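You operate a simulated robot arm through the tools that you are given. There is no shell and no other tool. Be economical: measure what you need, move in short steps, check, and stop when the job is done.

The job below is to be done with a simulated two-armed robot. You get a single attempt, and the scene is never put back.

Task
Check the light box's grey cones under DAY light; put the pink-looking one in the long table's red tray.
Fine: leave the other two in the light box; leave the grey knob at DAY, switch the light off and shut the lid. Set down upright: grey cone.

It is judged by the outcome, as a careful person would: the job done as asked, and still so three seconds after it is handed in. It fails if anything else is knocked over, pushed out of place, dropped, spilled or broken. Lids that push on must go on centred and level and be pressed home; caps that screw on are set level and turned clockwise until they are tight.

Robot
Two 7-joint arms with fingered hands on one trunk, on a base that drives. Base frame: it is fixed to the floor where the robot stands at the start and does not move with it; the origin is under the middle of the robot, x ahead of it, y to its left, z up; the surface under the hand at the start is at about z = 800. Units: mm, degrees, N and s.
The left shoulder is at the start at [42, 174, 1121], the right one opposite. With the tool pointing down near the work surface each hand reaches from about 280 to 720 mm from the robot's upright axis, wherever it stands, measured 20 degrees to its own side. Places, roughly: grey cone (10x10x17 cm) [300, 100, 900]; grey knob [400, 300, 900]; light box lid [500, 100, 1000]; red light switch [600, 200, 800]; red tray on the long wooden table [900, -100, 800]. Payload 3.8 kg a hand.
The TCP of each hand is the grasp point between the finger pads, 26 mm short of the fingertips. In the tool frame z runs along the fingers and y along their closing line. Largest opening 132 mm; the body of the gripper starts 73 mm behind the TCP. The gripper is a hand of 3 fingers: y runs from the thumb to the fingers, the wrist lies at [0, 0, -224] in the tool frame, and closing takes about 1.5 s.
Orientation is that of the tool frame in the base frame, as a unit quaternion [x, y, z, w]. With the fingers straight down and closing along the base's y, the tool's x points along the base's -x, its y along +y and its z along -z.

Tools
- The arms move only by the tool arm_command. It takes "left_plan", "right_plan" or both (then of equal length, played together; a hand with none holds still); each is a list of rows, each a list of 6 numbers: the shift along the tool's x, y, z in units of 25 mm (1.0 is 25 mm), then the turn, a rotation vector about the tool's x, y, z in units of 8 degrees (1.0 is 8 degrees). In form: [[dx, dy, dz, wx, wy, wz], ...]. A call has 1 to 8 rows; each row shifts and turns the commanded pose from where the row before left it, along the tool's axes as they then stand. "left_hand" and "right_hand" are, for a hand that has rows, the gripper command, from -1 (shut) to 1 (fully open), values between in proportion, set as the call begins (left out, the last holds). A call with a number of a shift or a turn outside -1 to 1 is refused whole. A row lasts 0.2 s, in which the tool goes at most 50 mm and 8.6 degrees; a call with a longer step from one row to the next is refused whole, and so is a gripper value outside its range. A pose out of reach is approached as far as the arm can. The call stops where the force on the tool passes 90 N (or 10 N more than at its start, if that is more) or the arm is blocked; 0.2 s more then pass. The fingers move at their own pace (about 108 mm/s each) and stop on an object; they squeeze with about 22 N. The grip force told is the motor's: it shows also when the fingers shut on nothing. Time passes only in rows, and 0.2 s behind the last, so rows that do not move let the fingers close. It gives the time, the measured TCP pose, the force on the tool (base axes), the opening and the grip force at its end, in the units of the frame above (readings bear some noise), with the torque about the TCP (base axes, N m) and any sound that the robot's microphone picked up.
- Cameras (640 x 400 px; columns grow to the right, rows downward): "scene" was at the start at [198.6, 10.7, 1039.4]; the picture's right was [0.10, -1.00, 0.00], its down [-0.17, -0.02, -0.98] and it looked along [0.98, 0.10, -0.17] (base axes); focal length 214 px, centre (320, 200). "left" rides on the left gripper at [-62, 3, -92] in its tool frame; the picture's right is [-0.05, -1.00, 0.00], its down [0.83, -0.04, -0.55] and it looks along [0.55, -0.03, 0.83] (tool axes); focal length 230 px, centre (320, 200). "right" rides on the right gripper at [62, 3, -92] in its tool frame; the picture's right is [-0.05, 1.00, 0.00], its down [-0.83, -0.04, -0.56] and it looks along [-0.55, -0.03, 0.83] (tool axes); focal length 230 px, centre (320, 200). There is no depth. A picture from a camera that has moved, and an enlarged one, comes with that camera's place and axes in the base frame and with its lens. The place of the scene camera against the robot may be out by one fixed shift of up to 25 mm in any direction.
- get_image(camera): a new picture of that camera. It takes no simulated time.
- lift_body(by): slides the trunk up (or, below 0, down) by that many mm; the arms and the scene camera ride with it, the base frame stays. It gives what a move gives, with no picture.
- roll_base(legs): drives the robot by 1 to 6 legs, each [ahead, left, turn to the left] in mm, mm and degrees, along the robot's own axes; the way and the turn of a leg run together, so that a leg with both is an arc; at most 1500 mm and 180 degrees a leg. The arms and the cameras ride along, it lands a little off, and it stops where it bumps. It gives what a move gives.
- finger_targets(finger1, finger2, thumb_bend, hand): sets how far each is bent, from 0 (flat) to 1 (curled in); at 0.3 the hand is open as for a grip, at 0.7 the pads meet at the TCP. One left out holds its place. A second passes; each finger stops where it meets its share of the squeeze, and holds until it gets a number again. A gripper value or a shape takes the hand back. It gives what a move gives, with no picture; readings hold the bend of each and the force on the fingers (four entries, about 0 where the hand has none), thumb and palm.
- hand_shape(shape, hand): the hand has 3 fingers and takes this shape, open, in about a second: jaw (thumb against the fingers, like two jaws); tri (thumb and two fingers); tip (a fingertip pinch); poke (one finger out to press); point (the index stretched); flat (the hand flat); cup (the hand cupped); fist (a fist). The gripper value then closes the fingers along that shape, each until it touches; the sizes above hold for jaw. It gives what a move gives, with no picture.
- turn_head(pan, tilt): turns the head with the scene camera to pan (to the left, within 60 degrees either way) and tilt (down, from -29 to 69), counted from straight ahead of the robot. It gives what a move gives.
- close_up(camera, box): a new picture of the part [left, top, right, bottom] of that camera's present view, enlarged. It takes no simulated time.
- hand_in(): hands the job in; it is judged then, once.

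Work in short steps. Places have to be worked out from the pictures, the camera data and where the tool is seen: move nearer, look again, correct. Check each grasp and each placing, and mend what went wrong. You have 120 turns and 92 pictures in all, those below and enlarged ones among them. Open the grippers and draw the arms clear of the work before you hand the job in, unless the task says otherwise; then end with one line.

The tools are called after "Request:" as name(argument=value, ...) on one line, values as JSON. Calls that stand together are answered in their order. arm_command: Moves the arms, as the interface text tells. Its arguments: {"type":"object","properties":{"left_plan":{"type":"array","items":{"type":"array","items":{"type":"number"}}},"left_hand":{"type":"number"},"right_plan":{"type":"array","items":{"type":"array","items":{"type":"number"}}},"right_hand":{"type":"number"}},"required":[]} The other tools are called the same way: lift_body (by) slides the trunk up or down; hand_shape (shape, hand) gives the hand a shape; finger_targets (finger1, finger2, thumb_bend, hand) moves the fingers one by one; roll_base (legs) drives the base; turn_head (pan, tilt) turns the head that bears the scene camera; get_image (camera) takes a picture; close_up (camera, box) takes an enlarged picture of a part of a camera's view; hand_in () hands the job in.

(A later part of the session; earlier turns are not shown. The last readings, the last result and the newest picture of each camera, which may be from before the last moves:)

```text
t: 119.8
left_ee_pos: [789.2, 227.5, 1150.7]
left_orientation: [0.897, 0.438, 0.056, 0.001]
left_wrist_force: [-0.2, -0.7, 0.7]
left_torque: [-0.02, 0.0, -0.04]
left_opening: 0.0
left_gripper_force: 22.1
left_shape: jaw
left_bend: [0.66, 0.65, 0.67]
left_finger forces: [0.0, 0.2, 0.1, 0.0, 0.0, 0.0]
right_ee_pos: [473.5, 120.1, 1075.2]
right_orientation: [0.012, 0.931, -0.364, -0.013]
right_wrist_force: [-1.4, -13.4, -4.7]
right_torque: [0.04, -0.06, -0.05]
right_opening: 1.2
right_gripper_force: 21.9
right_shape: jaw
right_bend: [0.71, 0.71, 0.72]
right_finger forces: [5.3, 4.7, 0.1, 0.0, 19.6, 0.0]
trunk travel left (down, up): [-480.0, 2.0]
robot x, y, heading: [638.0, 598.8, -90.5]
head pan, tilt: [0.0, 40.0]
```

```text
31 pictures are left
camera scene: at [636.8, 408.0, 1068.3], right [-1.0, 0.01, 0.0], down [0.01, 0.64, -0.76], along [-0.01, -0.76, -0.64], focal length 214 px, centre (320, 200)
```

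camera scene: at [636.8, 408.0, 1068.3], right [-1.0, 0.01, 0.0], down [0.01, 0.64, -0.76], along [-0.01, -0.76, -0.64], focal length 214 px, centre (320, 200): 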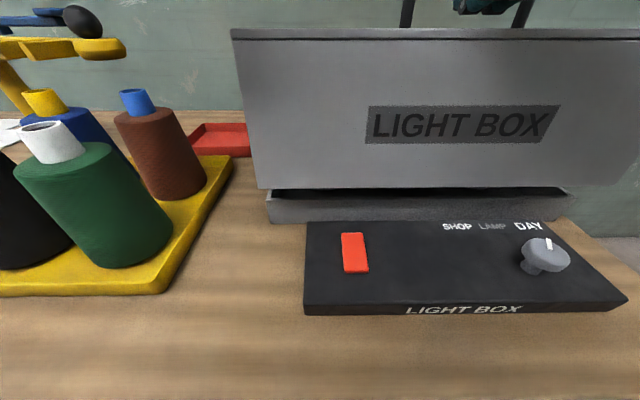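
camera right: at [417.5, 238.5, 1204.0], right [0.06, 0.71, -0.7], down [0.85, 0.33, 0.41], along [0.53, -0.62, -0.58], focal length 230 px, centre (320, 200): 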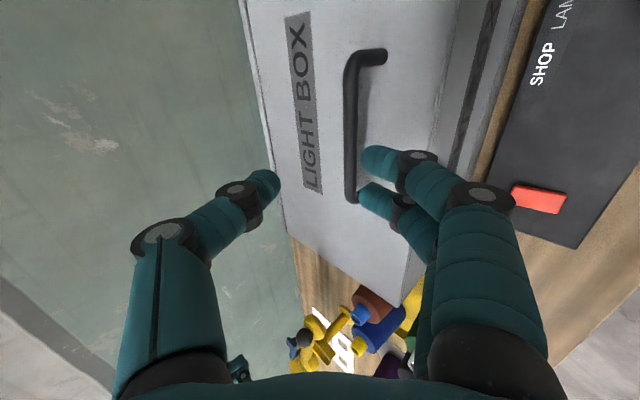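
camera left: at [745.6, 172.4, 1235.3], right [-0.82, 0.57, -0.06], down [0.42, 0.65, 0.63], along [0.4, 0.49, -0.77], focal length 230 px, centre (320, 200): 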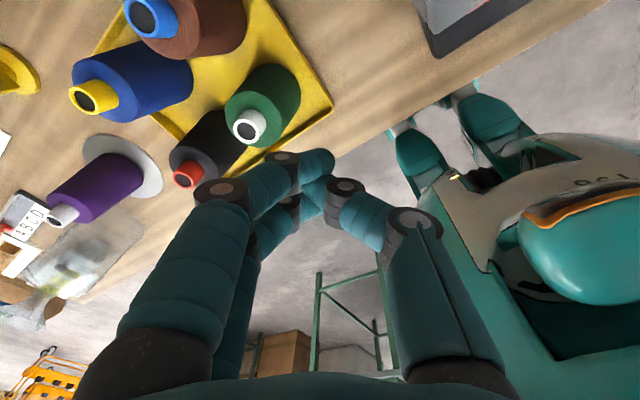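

Request:
arm_command(right_plan=[[0, 0.3, 0.25, 0.2, 0, 0], [0, 0.3, 0.25, 0.2, 0, 0], [0, 0, 0, 0, 0, 0]])

Request:
arm_command(right_plan=[[0, 0, 0, 0, 0, 0], [0, 0, 0, 0, 0, 0], [0, 0, 0, 0, 0, 0], [0, 0, -1, 0, 0, 0], [0, 0, -1, 0, 0, 0], [0, 0, -1, 0, 0, 0], [0, 0, -1, 0, 0, 0]], right_hand=-0.35)

Request:
get_image(camera="scene")

```text
t: 120.6
left_ee_pos: [787.7, 227.4, 1150.3]
left_orientation: [0.897, 0.439, 0.056, 0.001]
left_wrist_force: [0.0, -0.8, 0.1]
left_torque: [-0.01, -0.01, 0.0]
left_opening: 0.2
left_gripper_force: 21.9
left_shape: jaw
left_bend: [0.66, 0.65, 0.67]
left_finger forces: [0.0, 0.1, 0.1, 0.0, 0.0, 0.1]
right_ee_pos: [473.7, 122.7, 1057.7]
right_orientation: [0.011, 0.921, -0.39, -0.013]
right_wrist_force: [-1.7, -9.1, -1.7]
right_torque: [0.05, -0.03, -0.02]
right_opening: 1.1
right_gripper_force: 22.1
right_shape: jaw
right_bend: [0.71, 0.71, 0.72]
right_finger forces: [5.7, 5.5, 0.0, 0.0, 16.5, 0.0]
trunk travel left (down, up): [-480.0, 2.0]
robot x, y, heading: [634.8, 601.5, -90.9]
head pan, tilt: [0.0, 40.0]
```

```text
t: 122.2
left_ee_pos: [788.9, 231.2, 1152.0]
left_orientation: [0.897, 0.439, 0.056, 0.002]
left_wrist_force: [-0.1, -0.6, -0.3]
left_torque: [-0.02, 0.04, 0.0]
left_opening: 0.1
left_gripper_force: 21.9
left_shape: jaw
left_bend: [0.66, 0.65, 0.67]
left_finger forces: [0.0, 0.0, 0.0, 0.0, 0.1, 0.1]
right_ee_pos: [477.7, 196.0, 1126.7]
right_orientation: [0.011, 0.92, -0.39, -0.014]
right_wrist_force: [-0.1, -0.5, -1.3]
right_torque: [-0.02, -0.02, -0.01]
right_opening: 42.6
right_gripper_force: 0.0
right_shape: jaw
right_bend: [0.73, 0.73, 0.7]
right_finger forces: [0.0, 0.1, 0.1, 0.1, 0.0, 0.0]
trunk travel left (down, up): [-480.0, 2.0]
robot x, y, heading: [639.0, 603.5, -90.9]
head pan, tilt: [0.0, 40.0]
```

```text
30 pictures are left
camera scene: at [637.3, 410.1, 1068.7], right [-1.0, 0.01, 0.0], down [0.01, 0.64, -0.77], along [-0.01, -0.77, -0.64], focal length 214 px, centre (320, 200)
```

scene: 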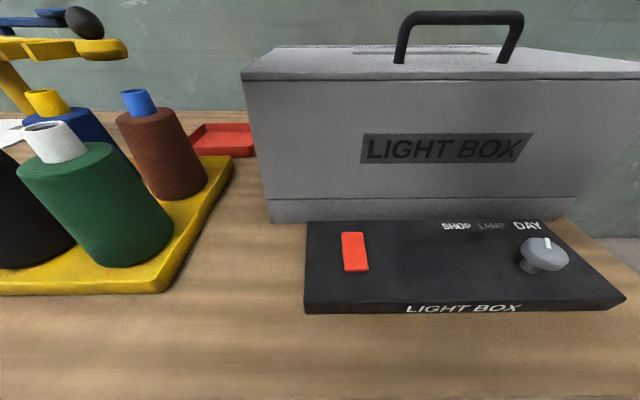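

The hood is shut. I back off 130 mm and move the left hand over the switch.

Request:
roll_base(legs=[[-130, 0, 0]])

Request:
arm_command(left_plan=[[-1, -0.4, 0, 0, 0, 0], [-1, -0.4, 0, 0, 0, 0], [-1, -0.4, 0, 0, 0, 0], [-1, -0.4, 0, 0, 0, 0], [-1, -0.4, 0, 0, 0, 0], [-1, -0.4, 0, 0, 0, 0], [-1, -0.4, 0, 0, 0, 0], [-1, -0.4, 0, 0, 0, 0]])

```text
t: 123.5
left_ee_pos: [790.1, 357.9, 1150.3]
left_orientation: [0.897, 0.439, 0.056, 0.001]
left_wrist_force: [-0.6, -0.8, -0.5]
left_torque: [0.0, 0.0, -0.01]
left_opening: 0.2
left_gripper_force: 22.2
left_shape: jaw
left_bend: [0.66, 0.65, 0.67]
left_finger forces: [0.0, 0.0, 0.0, 0.1, 0.0, 0.0]
right_ee_pos: [479.7, 324.9, 1125.3]
right_orientation: [0.011, 0.921, -0.39, -0.013]
right_wrist_force: [-0.2, -0.3, 0.1]
right_torque: [0.01, -0.01, -0.02]
right_opening: 42.5
right_gripper_force: 0.0
right_shape: jaw
right_bend: [0.73, 0.73, 0.7]
right_finger forces: [0.1, 0.0, 0.0, 0.0, 0.0, 0.1]
trunk travel left (down, up): [-480.0, 2.0]
robot x, y, heading: [634.8, 728.9, -90.9]
head pan, tilt: [0.0, 40.0]
```

```text
t: 125.3
left_ee_pos: [615.2, 236.6, 1134.3]
left_orientation: [0.897, 0.439, 0.057, 0.001]
left_wrist_force: [0.1, -0.1, -0.8]
left_torque: [-0.04, -0.01, -0.05]
left_opening: 0.0
left_gripper_force: 22.0
left_shape: jaw
left_bend: [0.66, 0.65, 0.67]
left_finger forces: [0.0, 0.0, 0.1, 0.0, 0.0, 0.0]
left hand out of reach, approached as far as the arm can: row 1, 2, 3
right_ee_pos: [478.8, 326.4, 1125.0]
right_orientation: [0.011, 0.921, -0.389, -0.013]
right_wrist_force: [0.5, 0.5, -0.4]
right_torque: [-0.02, -0.01, 0.04]
right_opening: 42.6
right_gripper_force: 0.0
right_shape: jaw
right_bend: [0.73, 0.73, 0.7]
right_finger forces: [0.1, 0.1, 0.0, 0.1, 0.0, 0.0]
trunk travel left (down, up): [-480.0, 2.0]
robot x, y, heading: [636.4, 730.1, -90.5]
head pan, tilt: [0.0, 40.0]
```

Request:
arm_command(left_plan=[[-0.75, -0.75, 0.5, 0, 0, 0], [-0.75, -0.75, 0.5, 0, 0, 0], [0, 0, 1, 0, 0, 0], [0, 0, 1, 0, 0, 0], [0, 0, 1, 0, 0, 0], [0, 0, 1, 0, 0, 0], [0, 0, 1, 0, 0, 0], [0, 0, 1, 0, 0, 0]])

Request:
arm_command(left_plan=[[0, 0, 1, 0, 0, 0], [0, 0, 1, 0, 0, 0], [0, 0, 0, 0, 0, 0]])

Request:
get_image(camera="left")

```text
t: 127.1
left_ee_pos: [575.5, 207.5, 966.0]
left_orientation: [0.897, 0.439, 0.058, 0.0]
left_wrist_force: [0.0, 19.2, 5.2]
left_torque: [-1.06, -0.08, 0.28]
left_opening: 0.0
left_gripper_force: 22.1
left_shape: jaw
left_bend: [0.65, 0.65, 0.67]
left_finger forces: [19.1, 0.0, 0.0, 0.1, 0.0, 0.0]
left hand out of reach, approached as far as the arm can: row 4, 5, 6, 7, 8
right_ee_pos: [479.1, 329.1, 1128.3]
right_orientation: [0.012, 0.92, -0.392, -0.014]
right_wrist_force: [0.1, -0.1, 1.4]
right_torque: [0.02, -0.02, -0.01]
right_opening: 42.6
right_gripper_force: 0.2
right_shape: jaw
right_bend: [0.73, 0.73, 0.7]
right_finger forces: [0.0, 0.1, 0.0, 0.0, 0.0, 0.0]
trunk travel left (down, up): [-480.0, 2.0]
robot x, y, heading: [638.9, 733.5, -90.5]
head pan, tilt: [0.0, 40.0]
```

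```text
t: 127.9
left_ee_pos: [578.1, 207.9, 927.3]
left_orientation: [0.897, 0.438, 0.052, 0.009]
left_wrist_force: [-5.9, 46.4, 46.6]
left_torque: [-5.68, 0.63, 0.07]
left_opening: 0.0
left_gripper_force: 21.8
left_shape: jaw
left_bend: [0.65, 0.65, 0.67]
left_finger forces: [37.1, 0.0, 0.1, 0.0, 0.0, 11.7]
left hand out of reach, approached as far as the arm can: row 1, 2
right_ee_pos: [479.3, 335.2, 1132.4]
right_orientation: [0.012, 0.918, -0.396, -0.013]
right_wrist_force: [-0.3, -0.1, -0.1]
right_torque: [0.01, 0.02, -0.01]
right_opening: 42.4
right_gripper_force: 0.1
right_shape: jaw
right_bend: [0.73, 0.73, 0.7]
right_finger forces: [0.0, 0.0, 0.0, 0.0, 0.0, 0.0]
trunk travel left (down, up): [-480.0, 2.0]
robot x, y, heading: [639.2, 730.5, -90.8]
head pan, tilt: [0.0, 40.0]
```

```text
29 pictures are left
camera left: at [534.6, 154.3, 1013.8], right [-0.82, 0.58, -0.06], down [0.42, 0.66, 0.62], along [0.4, 0.48, -0.78], focal length 230 px, centre (320, 200)
```

left: 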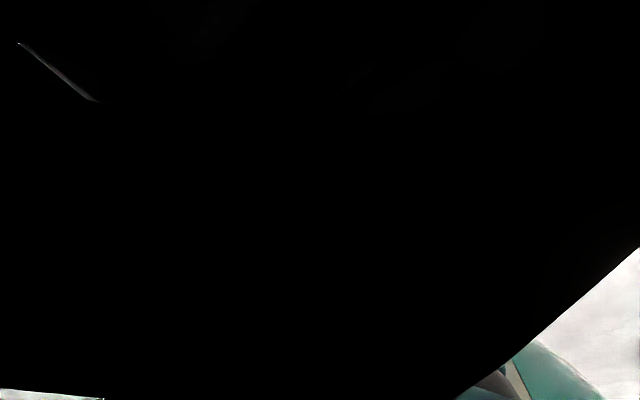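

The left arm is at an awkward limit and touched the hood. I raise straight up and check the box.

Request:
arm_command(left_plan=[[0.3, -0.2, -0.5, 0, 0, 0], [0, 0, -1, 0, 0, 0], [0, 0, -1, 0, 0, 0], [0, 0, -1, 0, 0, 0], [0, 0, -1, 0, 0, 0], [0, 0, -1, 0, 0, 0], [0, 0, -1, 0, 0, 0], [0, 0, -1, 0, 0, 0]])

Request:
get_image(camera="scene")

```text
t: 129.7
left_ee_pos: [562.7, 198.3, 1095.7]
left_orientation: [0.897, 0.44, 0.055, 0.002]
left_wrist_force: [-0.6, 0.1, -0.1]
left_torque: [-0.01, -0.02, 0.0]
left_opening: 0.2
left_gripper_force: 22.7
left_shape: jaw
left_bend: [0.69, 0.65, 0.67]
left_finger forces: [0.0, 0.0, 0.0, 0.0, 0.1, 0.0]
left hand out of reach, approached as far as the arm can: row 1, 8
right_ee_pos: [479.8, 327.7, 1127.2]
right_orientation: [0.011, 0.92, -0.392, -0.013]
right_wrist_force: [-0.9, -0.7, -0.8]
right_torque: [-0.01, -0.02, 0.01]
right_opening: 42.6
right_gripper_force: 0.0
right_shape: jaw
right_bend: [0.73, 0.73, 0.7]
right_finger forces: [0.0, 0.0, 0.0, 0.1, 0.0, 0.0]
trunk travel left (down, up): [-480.0, 2.0]
robot x, y, heading: [640.3, 731.1, -90.6]
head pan, tilt: [0.0, 40.0]
```

```text
28 pictures are left
camera scene: at [638.3, 540.3, 1068.7], right [-1.0, 0.01, 0.0], down [0.01, 0.64, -0.77], along [-0.01, -0.77, -0.64], focal length 214 px, centre (320, 200)
```

scene: 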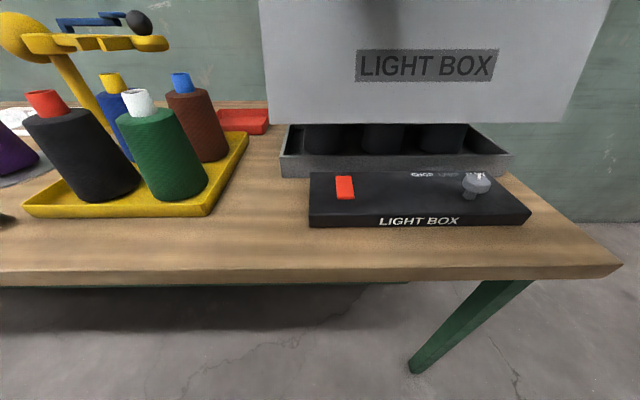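

The hood came up partway with the left hand. I check what is holding it before moving.

Request:
get_image(camera="left")

Request:
get_image(camera="right")

```text
27 pictures are left
camera left: at [519.5, 143.9, 1180.8], right [-0.82, 0.57, -0.06], down [0.41, 0.66, 0.63], along [0.4, 0.49, -0.77], focal length 230 px, centre (320, 200)
```

left: 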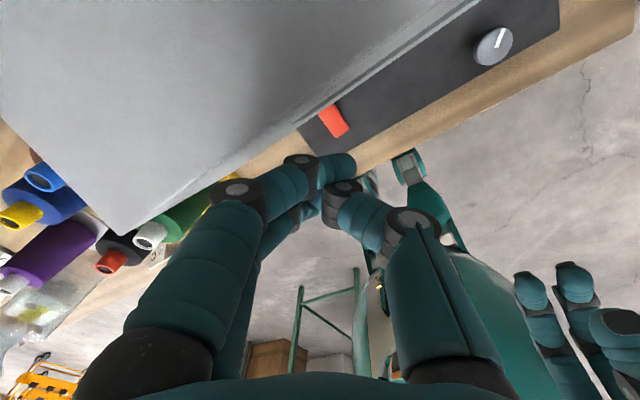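

```text
26 pictures are left
camera right: at [421.0, 397.9, 1189.7], right [0.06, 0.69, -0.72], down [0.85, 0.34, 0.4], along [0.53, -0.64, -0.57], focal length 230 px, centre (320, 200)
```

right: 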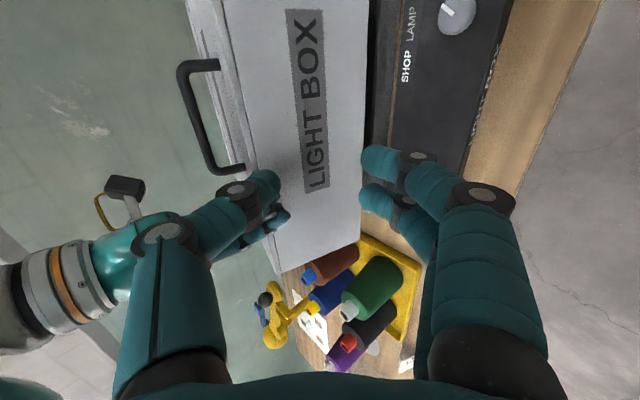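

The hood is free and settling. The right hand is better placed to press the switch, so I move the left hand away to its own side first and straighten it.

Request:
arm_command(left_plan=[[0.8, 0.7, -0.8, 0, 0, 0], [0.8, 0.7, -0.8, 0, 0, 0], [0.8, 0.7, -0.8, 0, 0, 0], [0.8, 0.7, -0.8, 0, 0, -1], [0.8, 0.5, -0.8, 0, 0, -1], [0.5, 0.5, 0, 0, 0, -1], [0, 0.5, 0, 0, 0, -1], [0, 0, 0, 0, 0, -1]], right_plan=[[0, 0, 0, -1, 0, 0], [0, 0, 0, -1, 0, 0], [0, 0, 0, -1, 0, 0], [0, 0, 0, -1, 0, 0], [0, 0, 0, -1, 0, 0], [0, 0, 0, -0.75, 0, 0], [-0.8, 0, 0, 0, 0, 0], [-0.8, 0, 0, 0, 0, 0]], right_hand=-1)

Request:
arm_command(right_plan=[[-0.95, -0.5, 0.8, 0, 0, 0], [-0.95, -0.5, 0.8, 0, 0, 0], [-0.95, -0.5, 0.8, 0, 0, 0], [0, -0.6, 1, 0, 0, 0], [0, -0.6, 1, 0, 0, 0], [0, -0.6, 1, 0, 0, 0], [0, 0, 1, 0, 0, 0], [0, 0, 0, 0, 0, 0]])

Request:
get_image(camera="scene")

```text
t: 131.5
left_ee_pos: [705.0, 228.1, 1212.3]
left_orientation: [0.692, 0.72, 0.051, 0.02]
left_wrist_force: [0.7, 1.3, 0.0]
left_torque: [0.01, -0.05, -0.01]
left_opening: 0.2
left_gripper_force: 22.0
left_shape: jaw
left_bend: [0.69, 0.65, 0.67]
left_finger forces: [0.1, 0.0, 0.1, 0.0, 0.1, 0.0]
right_ee_pos: [520.1, 325.2, 1124.7]
right_orientation: [0.014, 1.0, 0.001, -0.008]
right_wrist_force: [0.6, -0.5, 0.4]
right_torque: [0.01, -0.03, 0.03]
right_opening: 0.0
right_gripper_force: 21.6
right_shape: jaw
right_bend: [0.64, 0.64, 0.66]
right_finger forces: [0.0, 0.1, 0.0, 0.0, 0.1, 0.0]
trunk travel left (down, up): [-480.0, 2.0]
robot x, y, heading: [636.1, 735.7, -90.6]
head pan, tilt: [0.0, 40.0]
```

```text
t: 133.3
left_ee_pos: [705.2, 227.1, 1211.8]
left_orientation: [0.692, 0.72, 0.051, 0.021]
left_wrist_force: [-0.2, 0.4, 0.5]
left_torque: [0.01, -0.02, -0.01]
left_opening: 0.1
left_gripper_force: 21.4
left_shape: jaw
left_bend: [0.69, 0.65, 0.67]
left_finger forces: [0.0, 0.0, 0.0, 0.0, 0.0, 0.0]
right_ee_pos: [585.7, 241.0, 963.0]
right_orientation: [0.015, 1.0, 0.0, -0.008]
right_wrist_force: [-0.4, -0.7, 0.4]
right_torque: [-0.01, 0.01, -0.02]
right_opening: 0.1
right_gripper_force: 22.3
right_shape: jaw
right_bend: [0.64, 0.64, 0.66]
right_finger forces: [0.0, 0.0, 0.0, 0.0, 0.0, 0.0]
trunk travel left (down, up): [-480.0, 2.0]
robot x, y, heading: [633.3, 731.5, -90.6]
head pan, tilt: [0.0, 40.0]
```

```text
25 pictures are left
camera scene: at [638.9, 539.7, 1068.6], right [-1.0, 0.01, 0.0], down [0.01, 0.64, -0.77], along [-0.01, -0.77, -0.64], focal length 214 px, centre (320, 200)
```

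scene: 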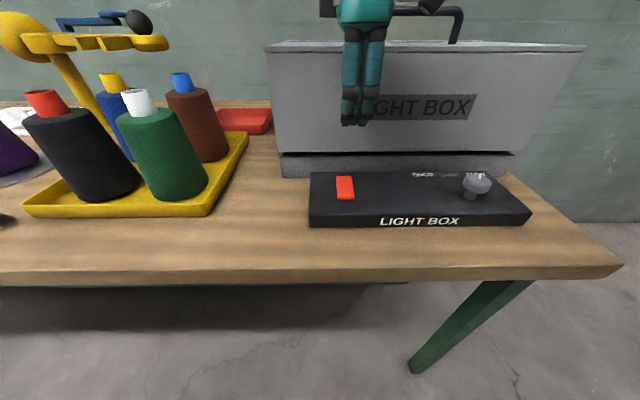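

The right hand is right over the switch. I descend and press until there's firm contact.

Request:
arm_command(right_plan=[[-0.2, 0.15, 0.8, 0, 0, 0], [0, 0, 0.8, 0, 0, 0], [0, 0, 0.8, 0, 0, 0], [0, 0, 0.8, 0, 0, 0], [0, 0, 0.3, 0, 0, 0], [0, 0, 0.3, 0, 0, 0], [0, 0, 0.3, 0, 0, 0], [0, 0, 0, 0, 0, 0]])

```text
t: 135.1
left_ee_pos: [704.8, 230.1, 1214.4]
left_orientation: [0.693, 0.719, 0.051, 0.021]
left_wrist_force: [-0.6, -0.2, -0.2]
left_torque: [0.03, -0.01, 0.01]
left_opening: 0.1
left_gripper_force: 21.8
left_shape: jaw
left_bend: [0.69, 0.65, 0.67]
left_finger forces: [0.0, 0.1, 0.0, 0.1, 0.1, 0.0]
right_ee_pos: [588.5, 242.8, 865.1]
right_orientation: [0.016, 1.0, -0.002, -0.008]
right_wrist_force: [-2.6, -1.8, 19.5]
right_torque: [-0.09, 0.01, 0.04]
right_opening: 0.3
right_gripper_force: 21.8
right_shape: jaw
right_bend: [0.65, 0.65, 0.67]
right_finger forces: [0.1, 0.0, 0.0, 0.0, 0.1, 0.0]
trunk travel left (down, up): [-480.0, 2.0]
robot x, y, heading: [637.3, 730.4, -90.6]
head pan, tilt: [0.0, 40.0]
```

Request:
arm_command(right_plan=[[0, 0, 0.3, 0, 0, 0], [0, 0, 0.2, 0, 0, 0], [0, 0, 0, 0, 0, 0]])

Request:
arm_command(right_plan=[[0, 0, -1, 0, 0, 0], [0, 0, -1, 0, 0, 0], [0, 0, -1, 0, 0, 0], [0, 0, -1, 0, 0, 0], [0, 0.5, -1, 0, 0, 0], [0, 0.5, -1, 0, 0, 0], [0, 0.5, -1, 0, 0, 0], [0, 0.5, -1, 0, 0, 0]])

Request:
get_image(camera="scene")

```text
t: 135.9
left_ee_pos: [703.9, 230.3, 1216.2]
left_orientation: [0.692, 0.72, 0.05, 0.023]
left_wrist_force: [0.4, 0.4, -0.5]
left_torque: [-0.02, 0.0, 0.03]
left_opening: 0.0
left_gripper_force: 22.7
left_shape: jaw
left_bend: [0.69, 0.65, 0.67]
left_finger forces: [0.0, 0.0, 0.0, 0.0, 0.0, 0.0]
right_ee_pos: [590.6, 240.2, 861.5]
right_orientation: [0.017, 1.0, -0.012, -0.004]
right_wrist_force: [-13.2, -11.4, 64.4]
right_torque: [-0.3, 0.23, 0.03]
right_opening: 0.0
right_gripper_force: 21.7
right_shape: jaw
right_bend: [0.69, 0.69, 0.72]
right_finger forces: [0.0, 0.0, 0.0, 0.0, 75.3, 0.0]
trunk travel left (down, up): [-480.0, 2.0]
robot x, y, heading: [633.8, 729.7, -90.5]
head pan, tilt: [0.0, 40.0]
```

```text
t: 137.7
left_ee_pos: [705.1, 227.6, 1213.0]
left_orientation: [0.693, 0.719, 0.052, 0.02]
left_wrist_force: [0.5, 0.2, -0.7]
left_torque: [0.01, 0.03, 0.01]
left_opening: 0.1
left_gripper_force: 22.2
left_shape: jaw
left_bend: [0.69, 0.65, 0.67]
left_finger forces: [0.0, 0.1, 0.0, 0.0, 0.0, 0.0]
right_ee_pos: [593.0, 293.7, 1049.7]
right_orientation: [0.015, 1.0, 0.0, -0.009]
right_wrist_force: [1.1, 0.0, -0.3]
right_torque: [-0.02, 0.01, 0.0]
right_opening: 0.0
right_gripper_force: 22.0
right_shape: jaw
right_bend: [0.66, 0.66, 0.68]
right_finger forces: [0.0, 0.0, 0.0, 0.0, 0.1, 0.0]
trunk travel left (down, up): [-480.0, 2.0]
robot x, y, heading: [639.4, 727.9, -90.6]
head pan, tilt: [0.0, 40.0]
```

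```text
24 pictures are left
camera scene: at [638.8, 539.9, 1068.7], right [-1.0, 0.01, 0.0], down [0.01, 0.64, -0.77], along [-0.01, -0.77, -0.64], focal length 214 px, centre (320, 200)
```

scene: 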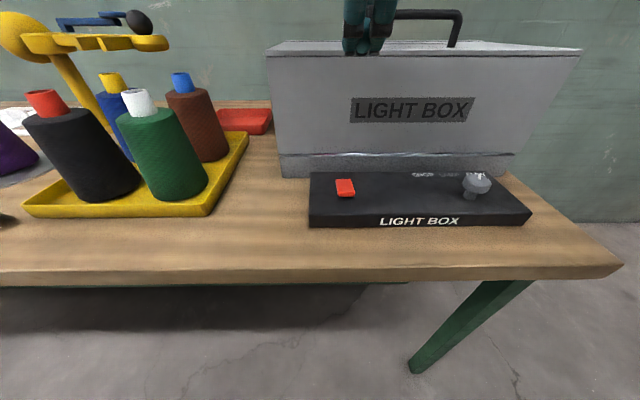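

The light is now on (bright seam, rocker flipped). I bring the right hand back to the approach pose, shift the left aside, and drive ahead again.

Request:
arm_command(right_plan=[[0.95, 0, -0.72, 0, 0, 0], [0.95, 0, -0.72, 0, 0, 0], [0.95, 0, -0.72, 0, 0, 0], [0.95, 0, -0.72, 0, 0, 0], [0.95, 0, -0.72, 0, 0, 0], [0, 0, 0, 1, 0, 0], [0, 0, 0, 1, 0, 0], [0, 0, 0, 1, 0, 0]], left_plan=[[0, 1, -0.3, 0, 0, 0], [0, 1, -0.3, 0, 0, 0], [0, 1, 0, 0, 0, 0], [0, 0.6, 0, 0, 0, 0], [0, 0, 0, 0, 0, 0], [0, 0, 0, 0, 0, 0], [0, 0, 0, 0, 0, 0], [0, 0, 0, 0, 0, 0]], right_hand=-0.35)

Request:
arm_command(right_plan=[[0, 0, 0, 1, 0, 0], [0, 0, 0, 1, 0, 0], [0, 0, 0, 0.75, 0, 0], [0, 0, 0, 0, 0, 0]])

Request:
roll_base(legs=[[130, 0, 0]])

Request:
get_image(camera="right")

```text
t: 139.5
left_ee_pos: [793.1, 232.4, 1236.8]
left_orientation: [0.692, 0.719, 0.051, 0.021]
left_wrist_force: [0.2, -0.6, -0.1]
left_torque: [0.02, -0.01, 0.02]
left_opening: 0.1
left_gripper_force: 21.6
left_shape: jaw
left_bend: [0.69, 0.65, 0.67]
left_finger forces: [0.0, 0.0, 0.0, 0.0, 0.0, 0.0]
right_ee_pos: [475.7, 296.8, 1141.6]
right_orientation: [0.013, 0.978, -0.209, -0.011]
right_wrist_force: [-0.6, -0.2, -0.3]
right_torque: [-0.01, -0.02, -0.01]
right_opening: 42.9
right_gripper_force: 0.1
right_shape: jaw
right_bend: [0.73, 0.73, 0.7]
right_finger forces: [0.0, 0.1, 0.1, 0.1, 0.0, 0.0]
trunk travel left (down, up): [-480.0, 2.0]
robot x, y, heading: [636.5, 729.7, -90.7]
head pan, tilt: [0.0, 40.0]
```

```text
t: 140.5
left_ee_pos: [793.2, 232.9, 1234.7]
left_orientation: [0.692, 0.719, 0.052, 0.021]
left_wrist_force: [-0.4, 0.1, 0.2]
left_torque: [-0.02, 0.0, 0.02]
left_opening: 0.1
left_gripper_force: 21.9
left_shape: jaw
left_bend: [0.69, 0.65, 0.67]
left_finger forces: [0.0, 0.1, 0.0, 0.1, 0.1, 0.0]
right_ee_pos: [476.5, 297.3, 1141.8]
right_orientation: [0.011, 0.92, -0.391, -0.013]
right_wrist_force: [0.3, 0.2, -1.1]
right_torque: [0.01, 0.02, -0.01]
right_opening: 42.8
right_gripper_force: 0.1
right_shape: jaw
right_bend: [0.73, 0.73, 0.7]
right_finger forces: [0.0, 0.1, 0.0, 0.0, 0.0, 0.0]
trunk travel left (down, up): [-480.0, 2.0]
robot x, y, heading: [635.6, 726.8, -90.8]
head pan, tilt: [0.0, 40.0]
```

```text
t: 141.8
left_ee_pos: [789.2, 104.8, 1236.8]
left_orientation: [0.695, 0.717, 0.051, 0.022]
left_wrist_force: [-0.2, 1.0, -0.2]
left_torque: [-0.02, -0.02, -0.01]
left_opening: 0.0
left_gripper_force: 22.2
left_shape: jaw
left_bend: [0.69, 0.65, 0.67]
left_finger forces: [0.0, 0.0, 0.1, 0.0, 0.0, 0.0]
right_ee_pos: [472.8, 169.7, 1141.7]
right_orientation: [0.012, 0.92, -0.392, -0.016]
right_wrist_force: [0.5, -0.1, 0.3]
right_torque: [-0.01, -0.03, -0.01]
right_opening: 42.5
right_gripper_force: 0.1
right_shape: jaw
right_bend: [0.73, 0.73, 0.7]
right_finger forces: [0.0, 0.0, 0.0, 0.0, 0.0, 0.0]
trunk travel left (down, up): [-480.0, 2.0]
robot x, y, heading: [637.2, 605.6, -90.9]
head pan, tilt: [0.0, 40.0]
```

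```text
23 pictures are left
camera right: at [414.6, 241.6, 1205.2], right [0.06, 0.69, -0.72], down [0.85, 0.34, 0.4], along [0.52, -0.64, -0.57], focal length 230 px, centre (320, 200)
```

right: 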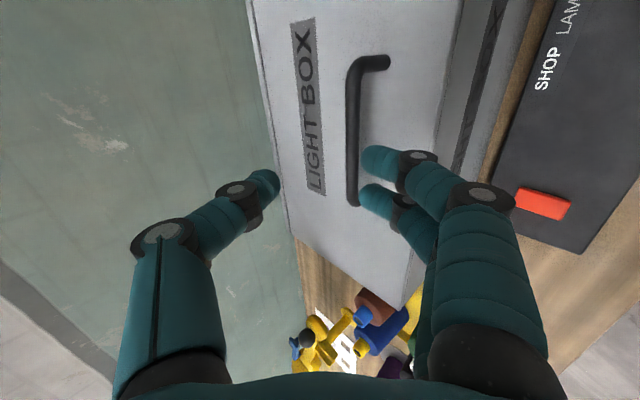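

It matches the earlier approach view. I advance onto the bar and close.

Request:
arm_command(right_plan=[[0, 0.65, 0, 0, 0, 0], [0, 0.66, 0, 0, 0, 0], [0, 0, 0.87, 0, 0, 0], [0, 0, 0.87, 0, 0, 0], [0, 0, 0.87, 0, 0, 0], [0, 0, 0.87, 0, 0, 0], [0, 0, 0, 0, 0, 0]])

Request:
arm_command(right_plan=[[0, 0, 0, 0, 0, 0], [0, 0, 0, 0, 0, 0], [0, 0, 0, 0, 0, 0], [0, 0, 0, 0, 0, 0], [0, 0, 0, 0, 0, 0]], right_hand=-1)

Request:
arm_command(right_plan=[[0, -0.615, -0.36, -0.625, 0, 0], [0, -0.615, -0.36, -0.625, 0, 0], [0, -0.615, -0.36, -0.625, 0, 0], [0, -0.615, -0.36, -0.625, 0, 0], [0, -0.615, -0.36, -0.625, 0, 0], [0, -0.615, -0.36, -0.625, 0, 0], [0, -0.615, -0.36, -0.625, 0, 0], [0, 0, 0, 0, 0, 0]])

```text
t: 143.4
left_ee_pos: [788.6, 104.2, 1236.8]
left_orientation: [0.694, 0.718, 0.052, 0.021]
left_wrist_force: [-0.3, 0.1, -0.6]
left_torque: [0.01, 0.06, 0.0]
left_opening: 0.3
left_gripper_force: 22.2
left_shape: jaw
left_bend: [0.69, 0.65, 0.67]
left_finger forces: [0.1, 0.0, 0.1, 0.0, 0.0, 0.1]
right_ee_pos: [469.2, 128.3, 1055.7]
right_orientation: [0.013, 0.921, -0.39, -0.015]
right_wrist_force: [-0.7, 0.0, 0.0]
right_torque: [0.01, 0.06, 0.01]
right_opening: 42.6
right_gripper_force: 0.1
right_shape: jaw
right_bend: [0.73, 0.73, 0.7]
right_finger forces: [0.0, 0.0, 0.0, 0.1, 0.0, 0.0]
trunk travel left (down, up): [-480.0, 2.0]
robot x, y, heading: [632.9, 600.7, -90.8]
head pan, tilt: [0.0, 40.0]
```

```text
t: 144.6
left_ee_pos: [788.2, 101.6, 1235.4]
left_orientation: [0.695, 0.717, 0.053, 0.021]
left_wrist_force: [0.9, -0.2, -0.4]
left_torque: [0.01, -0.04, 0.01]
left_opening: 0.1
left_gripper_force: 22.1
left_shape: jaw
left_bend: [0.69, 0.65, 0.67]
left_finger forces: [0.1, 0.0, 0.1, 0.0, 0.0, 0.0]
right_ee_pos: [468.7, 128.7, 1054.8]
right_orientation: [0.013, 0.921, -0.389, -0.015]
right_wrist_force: [1.6, -7.0, -5.5]
right_torque: [0.03, 0.0, 0.0]
right_opening: 1.3
right_gripper_force: 22.4
right_shape: jaw
right_bend: [0.67, 0.66, 0.71]
right_finger forces: [8.7, 8.8, 0.0, 0.0, 19.0, 0.0]
trunk travel left (down, up): [-480.0, 2.0]
robot x, y, heading: [635.3, 601.4, -91.2]
head pan, tilt: [0.0, 40.0]
```

```text
t: 146.4
left_ee_pos: [788.0, 102.6, 1237.4]
left_orientation: [0.694, 0.717, 0.052, 0.02]
left_wrist_force: [0.6, 0.1, -0.1]
left_torque: [-0.02, 0.0, 0.01]
left_opening: 0.0
left_gripper_force: 22.2
left_shape: jaw
left_bend: [0.69, 0.65, 0.67]
left_finger forces: [0.1, 0.1, 0.1, 0.1, 0.0, 0.0]
right_ee_pos: [468.8, 69.3, 1163.3]
right_orientation: [0.017, 0.995, -0.095, -0.009]
right_wrist_force: [-2.1, -1.4, -10.4]
right_torque: [0.06, 0.05, 0.0]
right_opening: 0.5
right_gripper_force: 22.0
right_shape: jaw
right_bend: [0.67, 0.65, 0.71]
right_finger forces: [8.0, 9.1, 0.0, 0.0, 18.7, 0.0]
trunk travel left (down, up): [-480.0, 2.0]
robot x, y, heading: [635.6, 602.6, -91.2]
head pan, tilt: [0.0, 40.0]
```

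Another 16° of lift, then look at the cones under DAY light.

Request:
arm_command(right_plan=[[0, -0.615, -0.36, -0.625, 0, 0], [0, -0.615, -0.36, -0.625, 0, 0], [0, -0.615, -0.36, -0.625, 0, 0], [0, 0, 0, 0, 0, 0]])

Request:
get_image(camera="scene")

```text
t: 147.4
left_ee_pos: [788.4, 102.8, 1234.8]
left_orientation: [0.694, 0.718, 0.053, 0.022]
left_wrist_force: [-0.1, -1.0, -0.1]
left_torque: [-0.02, 0.0, -0.02]
left_opening: 0.0
left_gripper_force: 22.2
left_shape: jaw
left_bend: [0.69, 0.65, 0.67]
left_finger forces: [0.1, 0.0, 0.0, 0.0, 0.1, 0.1]
right_ee_pos: [468.6, 26.5, 1194.9]
right_orientation: [0.017, 0.999, 0.035, -0.007]
right_wrist_force: [-1.6, 0.0, -9.6]
right_torque: [0.02, 0.04, 0.02]
right_opening: 0.2
right_gripper_force: 21.9
right_shape: jaw
right_bend: [0.67, 0.65, 0.71]
right_finger forces: [7.8, 9.0, 0.0, 0.0, 18.4, 0.0]
trunk travel left (down, up): [-480.0, 2.0]
robot x, y, heading: [636.8, 604.2, -91.1]
head pan, tilt: [0.0, 40.0]
```

```text
22 pictures are left
camera scene: at [635.2, 410.8, 1068.4], right [-1.0, 0.02, 0.0], down [0.01, 0.64, -0.77], along [-0.01, -0.77, -0.64], focal length 214 px, centre (320, 200)
```

scene: 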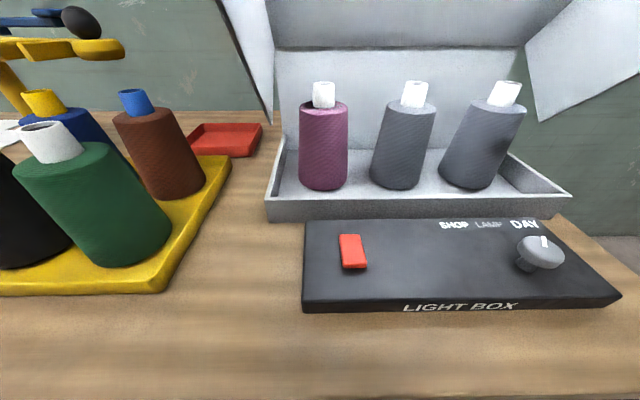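

Under DAY light the near-end cone (about x 627, y 46) is clearly pink. The right hand keeps holding the hood. I pitch the left hand to about 25° below horizontal so it can reach in under the hood.

Request:
arm_command(left_plan=[[0, 0, 0, 0, -1, 0], [0, 0, 0, 0, -1, 0], [0, 0, 0, 0, -1, 0], [0, 0, 0, 0, -1, 0], [0, 0, 0, 0, -1, 0], [0, 0, 0, 0, -1, 0], [0, 0, 0, 0, -1, 0], [0, 0, 0, 0, -1, 0]], left_hand=-0.1)

Request:
close_up(camera="scene", box=[260, 60, 420, 210])

```text
t: 149.2
left_ee_pos: [824.9, 83.7, 1259.0]
left_orientation: [0.616, 0.598, -0.324, 0.399]
left_wrist_force: [-1.4, 0.4, -0.3]
left_torque: [-0.01, -0.04, -0.01]
left_opening: 59.4
left_gripper_force: 0.1
left_shape: jaw
left_bend: [0.73, 0.73, 0.7]
left_finger forces: [0.0, 0.0, 0.1, 0.0, 0.0, 0.0]
left hand out of reach, approached as far as the arm can: row 6, 7, 8
right_ee_pos: [468.9, 26.7, 1194.6]
right_orientation: [0.018, 0.999, 0.035, -0.008]
right_wrist_force: [0.5, -2.4, -12.3]
right_torque: [0.0, -0.02, 0.0]
right_opening: 0.0
right_gripper_force: 22.2
right_shape: jaw
right_bend: [0.66, 0.65, 0.72]
right_finger forces: [8.7, 9.2, 0.0, 0.0, 18.5, 0.0]
trunk travel left (down, up): [-480.0, 2.0]
robot x, y, heading: [635.3, 606.7, -91.0]
head pan, tilt: [0.0, 40.0]
```

```text
2.67 times, centred on (340, 135) of scene
camera zoom: at [635.8, 410.0, 1068.3], right [-1.0, 0.02, 0.0], down [0.01, 0.64, -0.77], along [-0.01, -0.77, -0.64], focal length 572 px, centre (267, 373)
```

zoom: 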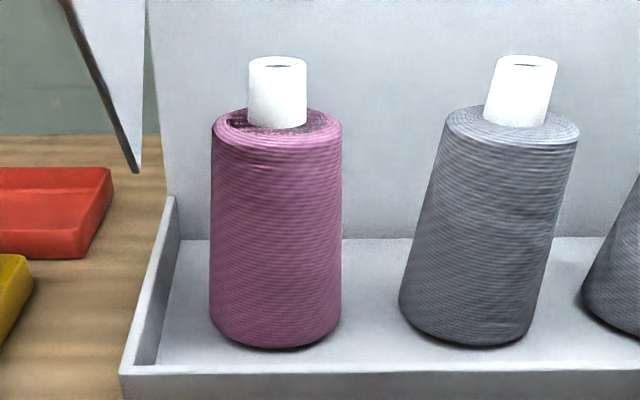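

The corrected scene geometry (camera actually about 25 mm lower than told) gives: pink cone centre ≈ (624, 36), floor ≈ 802, top ≈ 970, base dia ≈ 100. I lower the left hand beside the hood's end.

Request:
arm_command(left_plan=[[0.98, -0.21, 0.1, 0, 0, 0], [0.98, -0.21, 0.1, 0, 0, 0], [0.98, -0.21, 0.2, 0, 0, 0], [0.98, -0.21, 0.3, 0, 0, 0], [0.98, -0.21, 0.4, 0, 0, 0], [0.98, -0.21, 0.4, 0, 0, 0], [0.98, -0.21, 0.4, 0, 0, 0], [0.98, -0.21, 0.4, 0, 0, 0]])

Request:
get_image(camera="scene")

```text
t: 151.0
left_ee_pos: [893.7, 89.7, 1093.1]
left_orientation: [0.617, 0.598, -0.323, 0.397]
left_wrist_force: [-0.3, 0.4, 0.1]
left_torque: [-0.02, -0.03, -0.01]
left_opening: 59.7
left_gripper_force: 0.0
left_shape: jaw
left_bend: [0.73, 0.73, 0.7]
left_finger forces: [0.1, 0.1, 0.0, 0.0, 0.0, 0.1]
left hand out of reach, approached as far as the arm can: row 1, 2, 3, 4, 5, 6, 7, 8
right_ee_pos: [468.8, 25.1, 1195.2]
right_orientation: [0.018, 0.999, 0.035, -0.008]
right_wrist_force: [0.7, -3.0, -12.3]
right_torque: [0.02, 0.0, 0.03]
right_opening: 0.0
right_gripper_force: 21.8
right_shape: jaw
right_bend: [0.66, 0.65, 0.72]
right_finger forces: [8.4, 8.8, 0.0, 0.0, 18.8, 0.0]
trunk travel left (down, up): [-480.0, 2.0]
robot x, y, heading: [632.1, 604.8, -91.1]
head pan, tilt: [0.0, 40.0]
```

```text
20 pictures are left
camera scene: at [635.8, 409.9, 1068.2], right [-1.0, 0.02, 0.0], down [0.01, 0.64, -0.77], along [-0.01, -0.77, -0.64], focal length 214 px, centre (320, 200)
```

scene: 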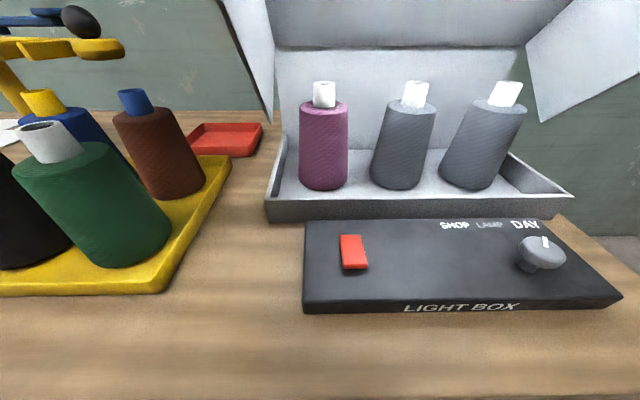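

The left wrist can't take a flat pose here, so the hood must open further. The bar is caged in the right fingers. I'll creep the base ahead 20 mm at a time, following the arc with the right hand.

Request:
roll_base(legs=[[20, 0, 0]])

Request:
arm_command(right_plan=[[0, 0.12, -0.34, -0.625, 0, 0], [0, 0, 0, 0, 0, 0]])

Request:
roll_base(legs=[[20, 0, 0]])

Request:
arm_command(right_plan=[[0, 0.12, -0.3, -0.625, 0, 0], [0, 0, 0, 0, 0, 0]])

Request:
get_image(camera="scene")

```text
t: 151.8
left_ee_pos: [895.1, 70.0, 1093.7]
left_orientation: [0.618, 0.597, -0.324, 0.396]
left_wrist_force: [-0.1, -0.1, -0.6]
left_torque: [-0.02, -0.01, -0.01]
left_opening: 59.5
left_gripper_force: 0.0
left_shape: jaw
left_bend: [0.73, 0.73, 0.7]
left_finger forces: [0.0, 0.1, 0.0, 0.0, 0.1, 0.0]
right_ee_pos: [469.0, 7.4, 1194.7]
right_orientation: [0.018, 0.999, 0.036, -0.008]
right_wrist_force: [0.9, 2.6, -6.8]
right_torque: [0.03, -0.01, -0.03]
right_opening: 0.0
right_gripper_force: 21.9
right_shape: jaw
right_bend: [0.68, 0.67, 0.73]
right_finger forces: [0.1, 0.0, 0.0, 0.0, 0.0, 0.0]
trunk travel left (down, up): [-480.0, 2.0]
robot x, y, heading: [636.4, 584.0, -91.2]
head pan, tilt: [0.0, 40.0]
```

```text
t: 152.4
left_ee_pos: [894.0, 70.0, 1091.3]
left_orientation: [0.618, 0.597, -0.324, 0.396]
left_wrist_force: [0.3, 0.3, 0.6]
left_torque: [0.05, 0.02, -0.02]
left_opening: 59.3
left_gripper_force: 0.2
left_shape: jaw
left_bend: [0.73, 0.73, 0.7]
left_finger forces: [0.1, 0.0, 0.0, 0.1, 0.1, 0.1]
right_ee_pos: [467.7, 8.1, 1195.6]
right_orientation: [0.018, 0.998, 0.061, -0.007]
right_wrist_force: [-2.0, -1.7, -19.6]
right_torque: [0.0, 0.05, 0.01]
right_opening: 0.1
right_gripper_force: 21.8
right_shape: jaw
right_bend: [0.68, 0.67, 0.73]
right_finger forces: [0.0, 0.0, 0.0, 0.0, 19.0, 0.1]
right hand out of reach, approached as far as the arm can: row 1
trunk travel left (down, up): [-480.0, 2.0]
robot x, y, heading: [637.6, 582.2, -90.8]
head pan, tilt: [0.0, 40.0]
```

```text
t: 153.2
left_ee_pos: [893.6, 52.4, 1094.4]
left_orientation: [0.616, 0.597, -0.324, 0.398]
left_wrist_force: [-0.2, -0.7, 0.5]
left_torque: [0.0, 0.01, -0.01]
left_opening: 59.4
left_gripper_force: 0.0
left_shape: jaw
left_bend: [0.73, 0.73, 0.7]
left_finger forces: [0.0, 0.0, 0.0, 0.0, 0.0, 0.0]
right_ee_pos: [468.0, -9.7, 1200.7]
right_orientation: [0.018, 0.998, 0.058, -0.006]
right_wrist_force: [-0.1, 2.2, -3.6]
right_torque: [0.03, -0.03, 0.0]
right_opening: 0.1
right_gripper_force: 22.2
right_shape: jaw
right_bend: [0.68, 0.67, 0.73]
right_finger forces: [0.1, 0.0, 0.0, 0.0, 0.1, 0.1]
trunk travel left (down, up): [-480.0, 2.0]
robot x, y, heading: [636.1, 566.3, -91.2]
head pan, tilt: [0.0, 40.0]
```

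```text
t: 153.8
left_ee_pos: [894.2, 51.3, 1092.8]
left_orientation: [0.616, 0.598, -0.324, 0.397]
left_wrist_force: [0.0, -0.3, 0.2]
left_torque: [0.0, -0.03, -0.03]
left_opening: 59.4
left_gripper_force: 0.0
left_shape: jaw
left_bend: [0.73, 0.73, 0.7]
left_finger forces: [0.0, 0.0, 0.1, 0.0, 0.0, 0.0]
right_ee_pos: [469.3, -1.8, 1199.6]
right_orientation: [0.018, 0.997, 0.08, -0.008]
right_wrist_force: [-3.2, -4.8, -11.5]
right_torque: [-0.02, 0.04, 0.05]
right_opening: 0.0
right_gripper_force: 22.1
right_shape: jaw
right_bend: [0.68, 0.67, 0.73]
right_finger forces: [0.0, 0.0, 0.0, 0.0, 19.8, 0.0]
right hand out of reach, approached as far as the arm can: row 1
trunk travel left (down, up): [-480.0, 2.0]
robot x, y, heading: [635.4, 562.2, -91.1]
head pan, tilt: [0.0, 40.0]
```

```text
19 pictures are left
camera scene: at [634.7, 370.8, 1068.1], right [-1.0, 0.02, 0.0], down [0.01, 0.64, -0.77], along [-0.01, -0.77, -0.64], focal length 214 px, centre (320, 200)
```

scene: 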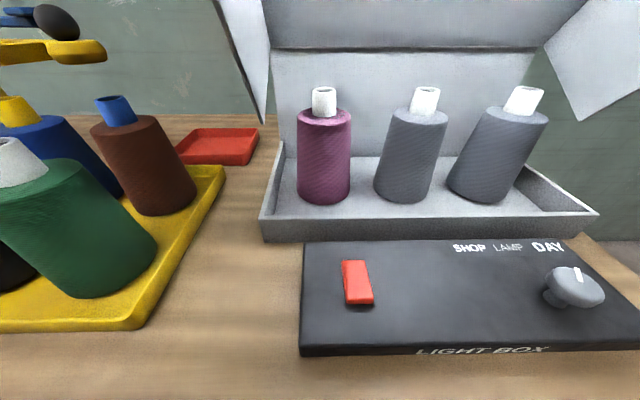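

This works with small forces; the hood is at about 56°. Two more steps.

Request:
roll_base(legs=[[25, 0, 0]])

Request:
arm_command(right_plan=[[0, -0.3, -0.2, -0.2, 0, 0], [0, 0, 0, 0, 0, 0]])

Request:
roll_base(legs=[[25, 0, 0]])

Request:
arm_command(right_plan=[[0, -0.4, -0.1, -0.3, 0, 0], [0, 0, 0, 0, 0, 0]])

```text
t: 154.6
left_ee_pos: [894.4, 27.5, 1094.5]
left_orientation: [0.617, 0.597, -0.325, 0.397]
left_wrist_force: [-0.2, 0.6, -0.6]
left_torque: [-0.03, 0.01, -0.01]
left_opening: 59.7
left_gripper_force: 0.0
left_shape: jaw
left_bend: [0.73, 0.73, 0.7]
left_finger forces: [0.1, 0.1, 0.0, 0.1, 0.0, 0.0]
right_ee_pos: [471.5, -23.3, 1202.7]
right_orientation: [0.016, 0.997, 0.077, -0.007]
right_wrist_force: [0.5, -0.1, -0.3]
right_torque: [0.04, -0.01, -0.01]
right_opening: 0.0
right_gripper_force: 22.3
right_shape: jaw
right_bend: [0.69, 0.67, 0.73]
right_finger forces: [0.0, 0.0, 0.0, 0.1, 0.0, 0.1]
trunk travel left (down, up): [-480.0, 2.0]
robot x, y, heading: [638.7, 537.6, -91.0]
head pan, tilt: [0.0, 40.0]
```

```text
t: 155.2
left_ee_pos: [894.1, 26.9, 1094.7]
left_orientation: [0.617, 0.597, -0.325, 0.396]
left_wrist_force: [0.5, 0.6, 0.3]
left_torque: [-0.03, 0.03, 0.03]
left_opening: 59.6
left_gripper_force: 0.1
left_shape: jaw
left_bend: [0.73, 0.73, 0.7]
left_finger forces: [0.1, 0.1, 0.0, 0.1, 0.0, 0.0]
right_ee_pos: [470.3, -25.0, 1202.0]
right_orientation: [0.017, 0.997, 0.077, -0.007]
right_wrist_force: [0.9, 0.8, 0.4]
right_torque: [0.03, -0.01, 0.03]
right_opening: 0.0
right_gripper_force: 21.7
right_shape: jaw
right_bend: [0.69, 0.67, 0.73]
right_finger forces: [0.0, 0.0, 0.0, 0.1, 0.0, 0.0]
right hand out of reach, approached as far as the arm can: row 1
trunk travel left (down, up): [-480.0, 2.0]
robot x, y, heading: [632.2, 536.7, -91.0]
head pan, tilt: [0.0, 40.0]
```

```text
t: 156.0
left_ee_pos: [893.1, 4.4, 1095.2]
left_orientation: [0.616, 0.597, -0.325, 0.398]
left_wrist_force: [0.2, 0.1, 0.5]
left_torque: [-0.02, 0.03, -0.02]
left_opening: 59.3
left_gripper_force: 0.0
left_shape: jaw
left_bend: [0.73, 0.73, 0.7]
left_finger forces: [0.1, 0.0, 0.0, 0.0, 0.0, 0.0]
right_ee_pos: [471.3, -48.0, 1203.7]
right_orientation: [0.018, 0.997, 0.076, -0.006]
right_wrist_force: [-0.5, 0.1, -0.5]
right_torque: [-0.03, -0.01, 0.01]
right_opening: 0.2
right_gripper_force: 21.9
right_shape: jaw
right_bend: [0.69, 0.68, 0.73]
right_finger forces: [0.0, 0.1, 0.0, 0.0, 0.0, 0.0]
trunk travel left (down, up): [-480.0, 2.0]
robot x, y, heading: [639.0, 515.1, -91.0]
head pan, tilt: [0.0, 40.0]
```

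```text
t: 156.6
left_ee_pos: [894.5, 2.2, 1094.1]
left_orientation: [0.617, 0.597, -0.325, 0.397]
left_wrist_force: [0.2, -0.5, 0.2]
left_torque: [0.03, 0.0, -0.02]
left_opening: 59.4
left_gripper_force: 0.1
left_shape: jaw
left_bend: [0.73, 0.73, 0.7]
left_finger forces: [0.0, 0.1, 0.1, 0.0, 0.1, 0.1]
right_ee_pos: [471.3, -50.3, 1203.4]
right_orientation: [0.018, 0.997, 0.077, -0.006]
right_wrist_force: [-0.1, -0.4, -0.5]
right_torque: [-0.01, -0.01, -0.02]
right_opening: 0.0
right_gripper_force: 22.7
right_shape: jaw
right_bend: [0.69, 0.68, 0.73]
right_finger forces: [0.0, 0.0, 0.1, 0.0, 0.1, 0.0]
right hand out of reach, approached as far as the arm can: row 1
trunk travel left (down, up): [-480.0, 2.0]
robot x, y, heading: [635.8, 515.5, -91.0]
head pan, tilt: [0.0, 40.0]
```

The hand forces dropped to zero, so I check the hood.

Request:
get_image(camera="scene")

Request:
get_image(camera="right")

```text
18 pictures are left
camera scene: at [634.6, 322.6, 1068.5], right [-1.0, 0.02, 0.0], down [0.01, 0.64, -0.77], along [-0.01, -0.77, -0.64], focal length 214 px, centre (320, 200)
```

scene: 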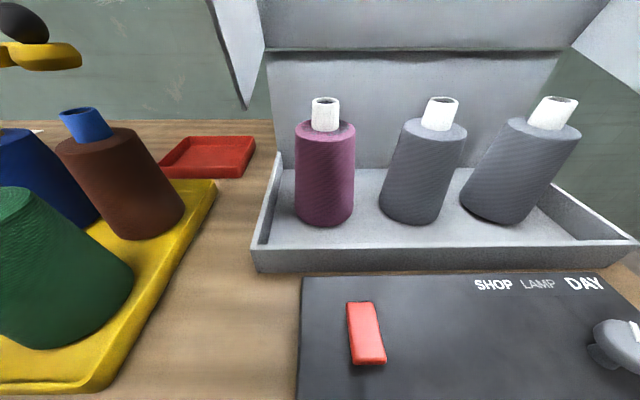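

```text
17 pictures are left
camera right: at [411.0, -58.3, 1295.7], right [0.09, 0.98, 0.15], down [0.83, -0.16, 0.53], along [0.54, 0.08, -0.84], focal length 230 px, centre (320, 200)
```

right: 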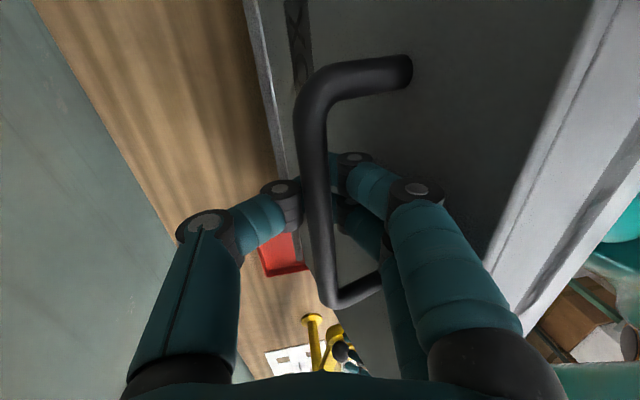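

The hood is at about 70° and rests with no load in the caged fingers; it may stay open by itself. I loosen the fingers slightly to test.

Request:
arm_command(right_plan=[[0, 0, 0, 0, 0, 0], [0, 0, 0, 0, 0, 0], [0, 0, 0, 0, 0, 0], [0, 0, 0, 0, 0, 0], [0, 0, 0, 0, 0, 0], [0, 0, 0, 0, 0, 0], [0, 0, 0, 0, 0, 0]], right_hand=-0.65)

Request:
get_image(camera="right")

```text
t: 158.2
left_ee_pos: [893.2, 3.8, 1094.3]
left_orientation: [0.615, 0.598, -0.325, 0.398]
left_wrist_force: [-1.1, -0.2, -0.4]
left_torque: [0.01, 0.02, -0.03]
left_opening: 59.4
left_gripper_force: 0.0
left_shape: jaw
left_bend: [0.73, 0.73, 0.7]
left_finger forces: [0.0, 0.0, 0.1, 0.1, 0.0, 0.0]
right_ee_pos: [471.4, -49.0, 1203.4]
right_orientation: [0.017, 0.997, 0.077, -0.006]
right_wrist_force: [0.3, 0.1, -0.6]
right_torque: [-0.03, -0.01, 0.02]
right_opening: 22.5
right_gripper_force: 0.0
right_shape: jaw
right_bend: [0.73, 0.73, 0.7]
right_finger forces: [0.4, 0.1, 0.0, 0.0, 0.1, 0.0]
trunk travel left (down, up): [-480.0, 2.0]
robot x, y, heading: [632.1, 515.9, -90.9]
head pan, tilt: [0.0, 40.0]
```

```text
16 pictures are left
camera right: at [411.1, -58.0, 1295.9], right [0.09, 0.98, 0.15], down [0.83, -0.16, 0.53], along [0.54, 0.08, -0.84], focal length 230 px, centre (320, 200)
```

right: 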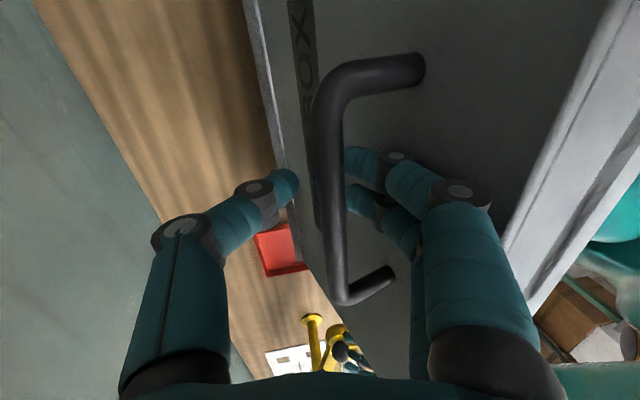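

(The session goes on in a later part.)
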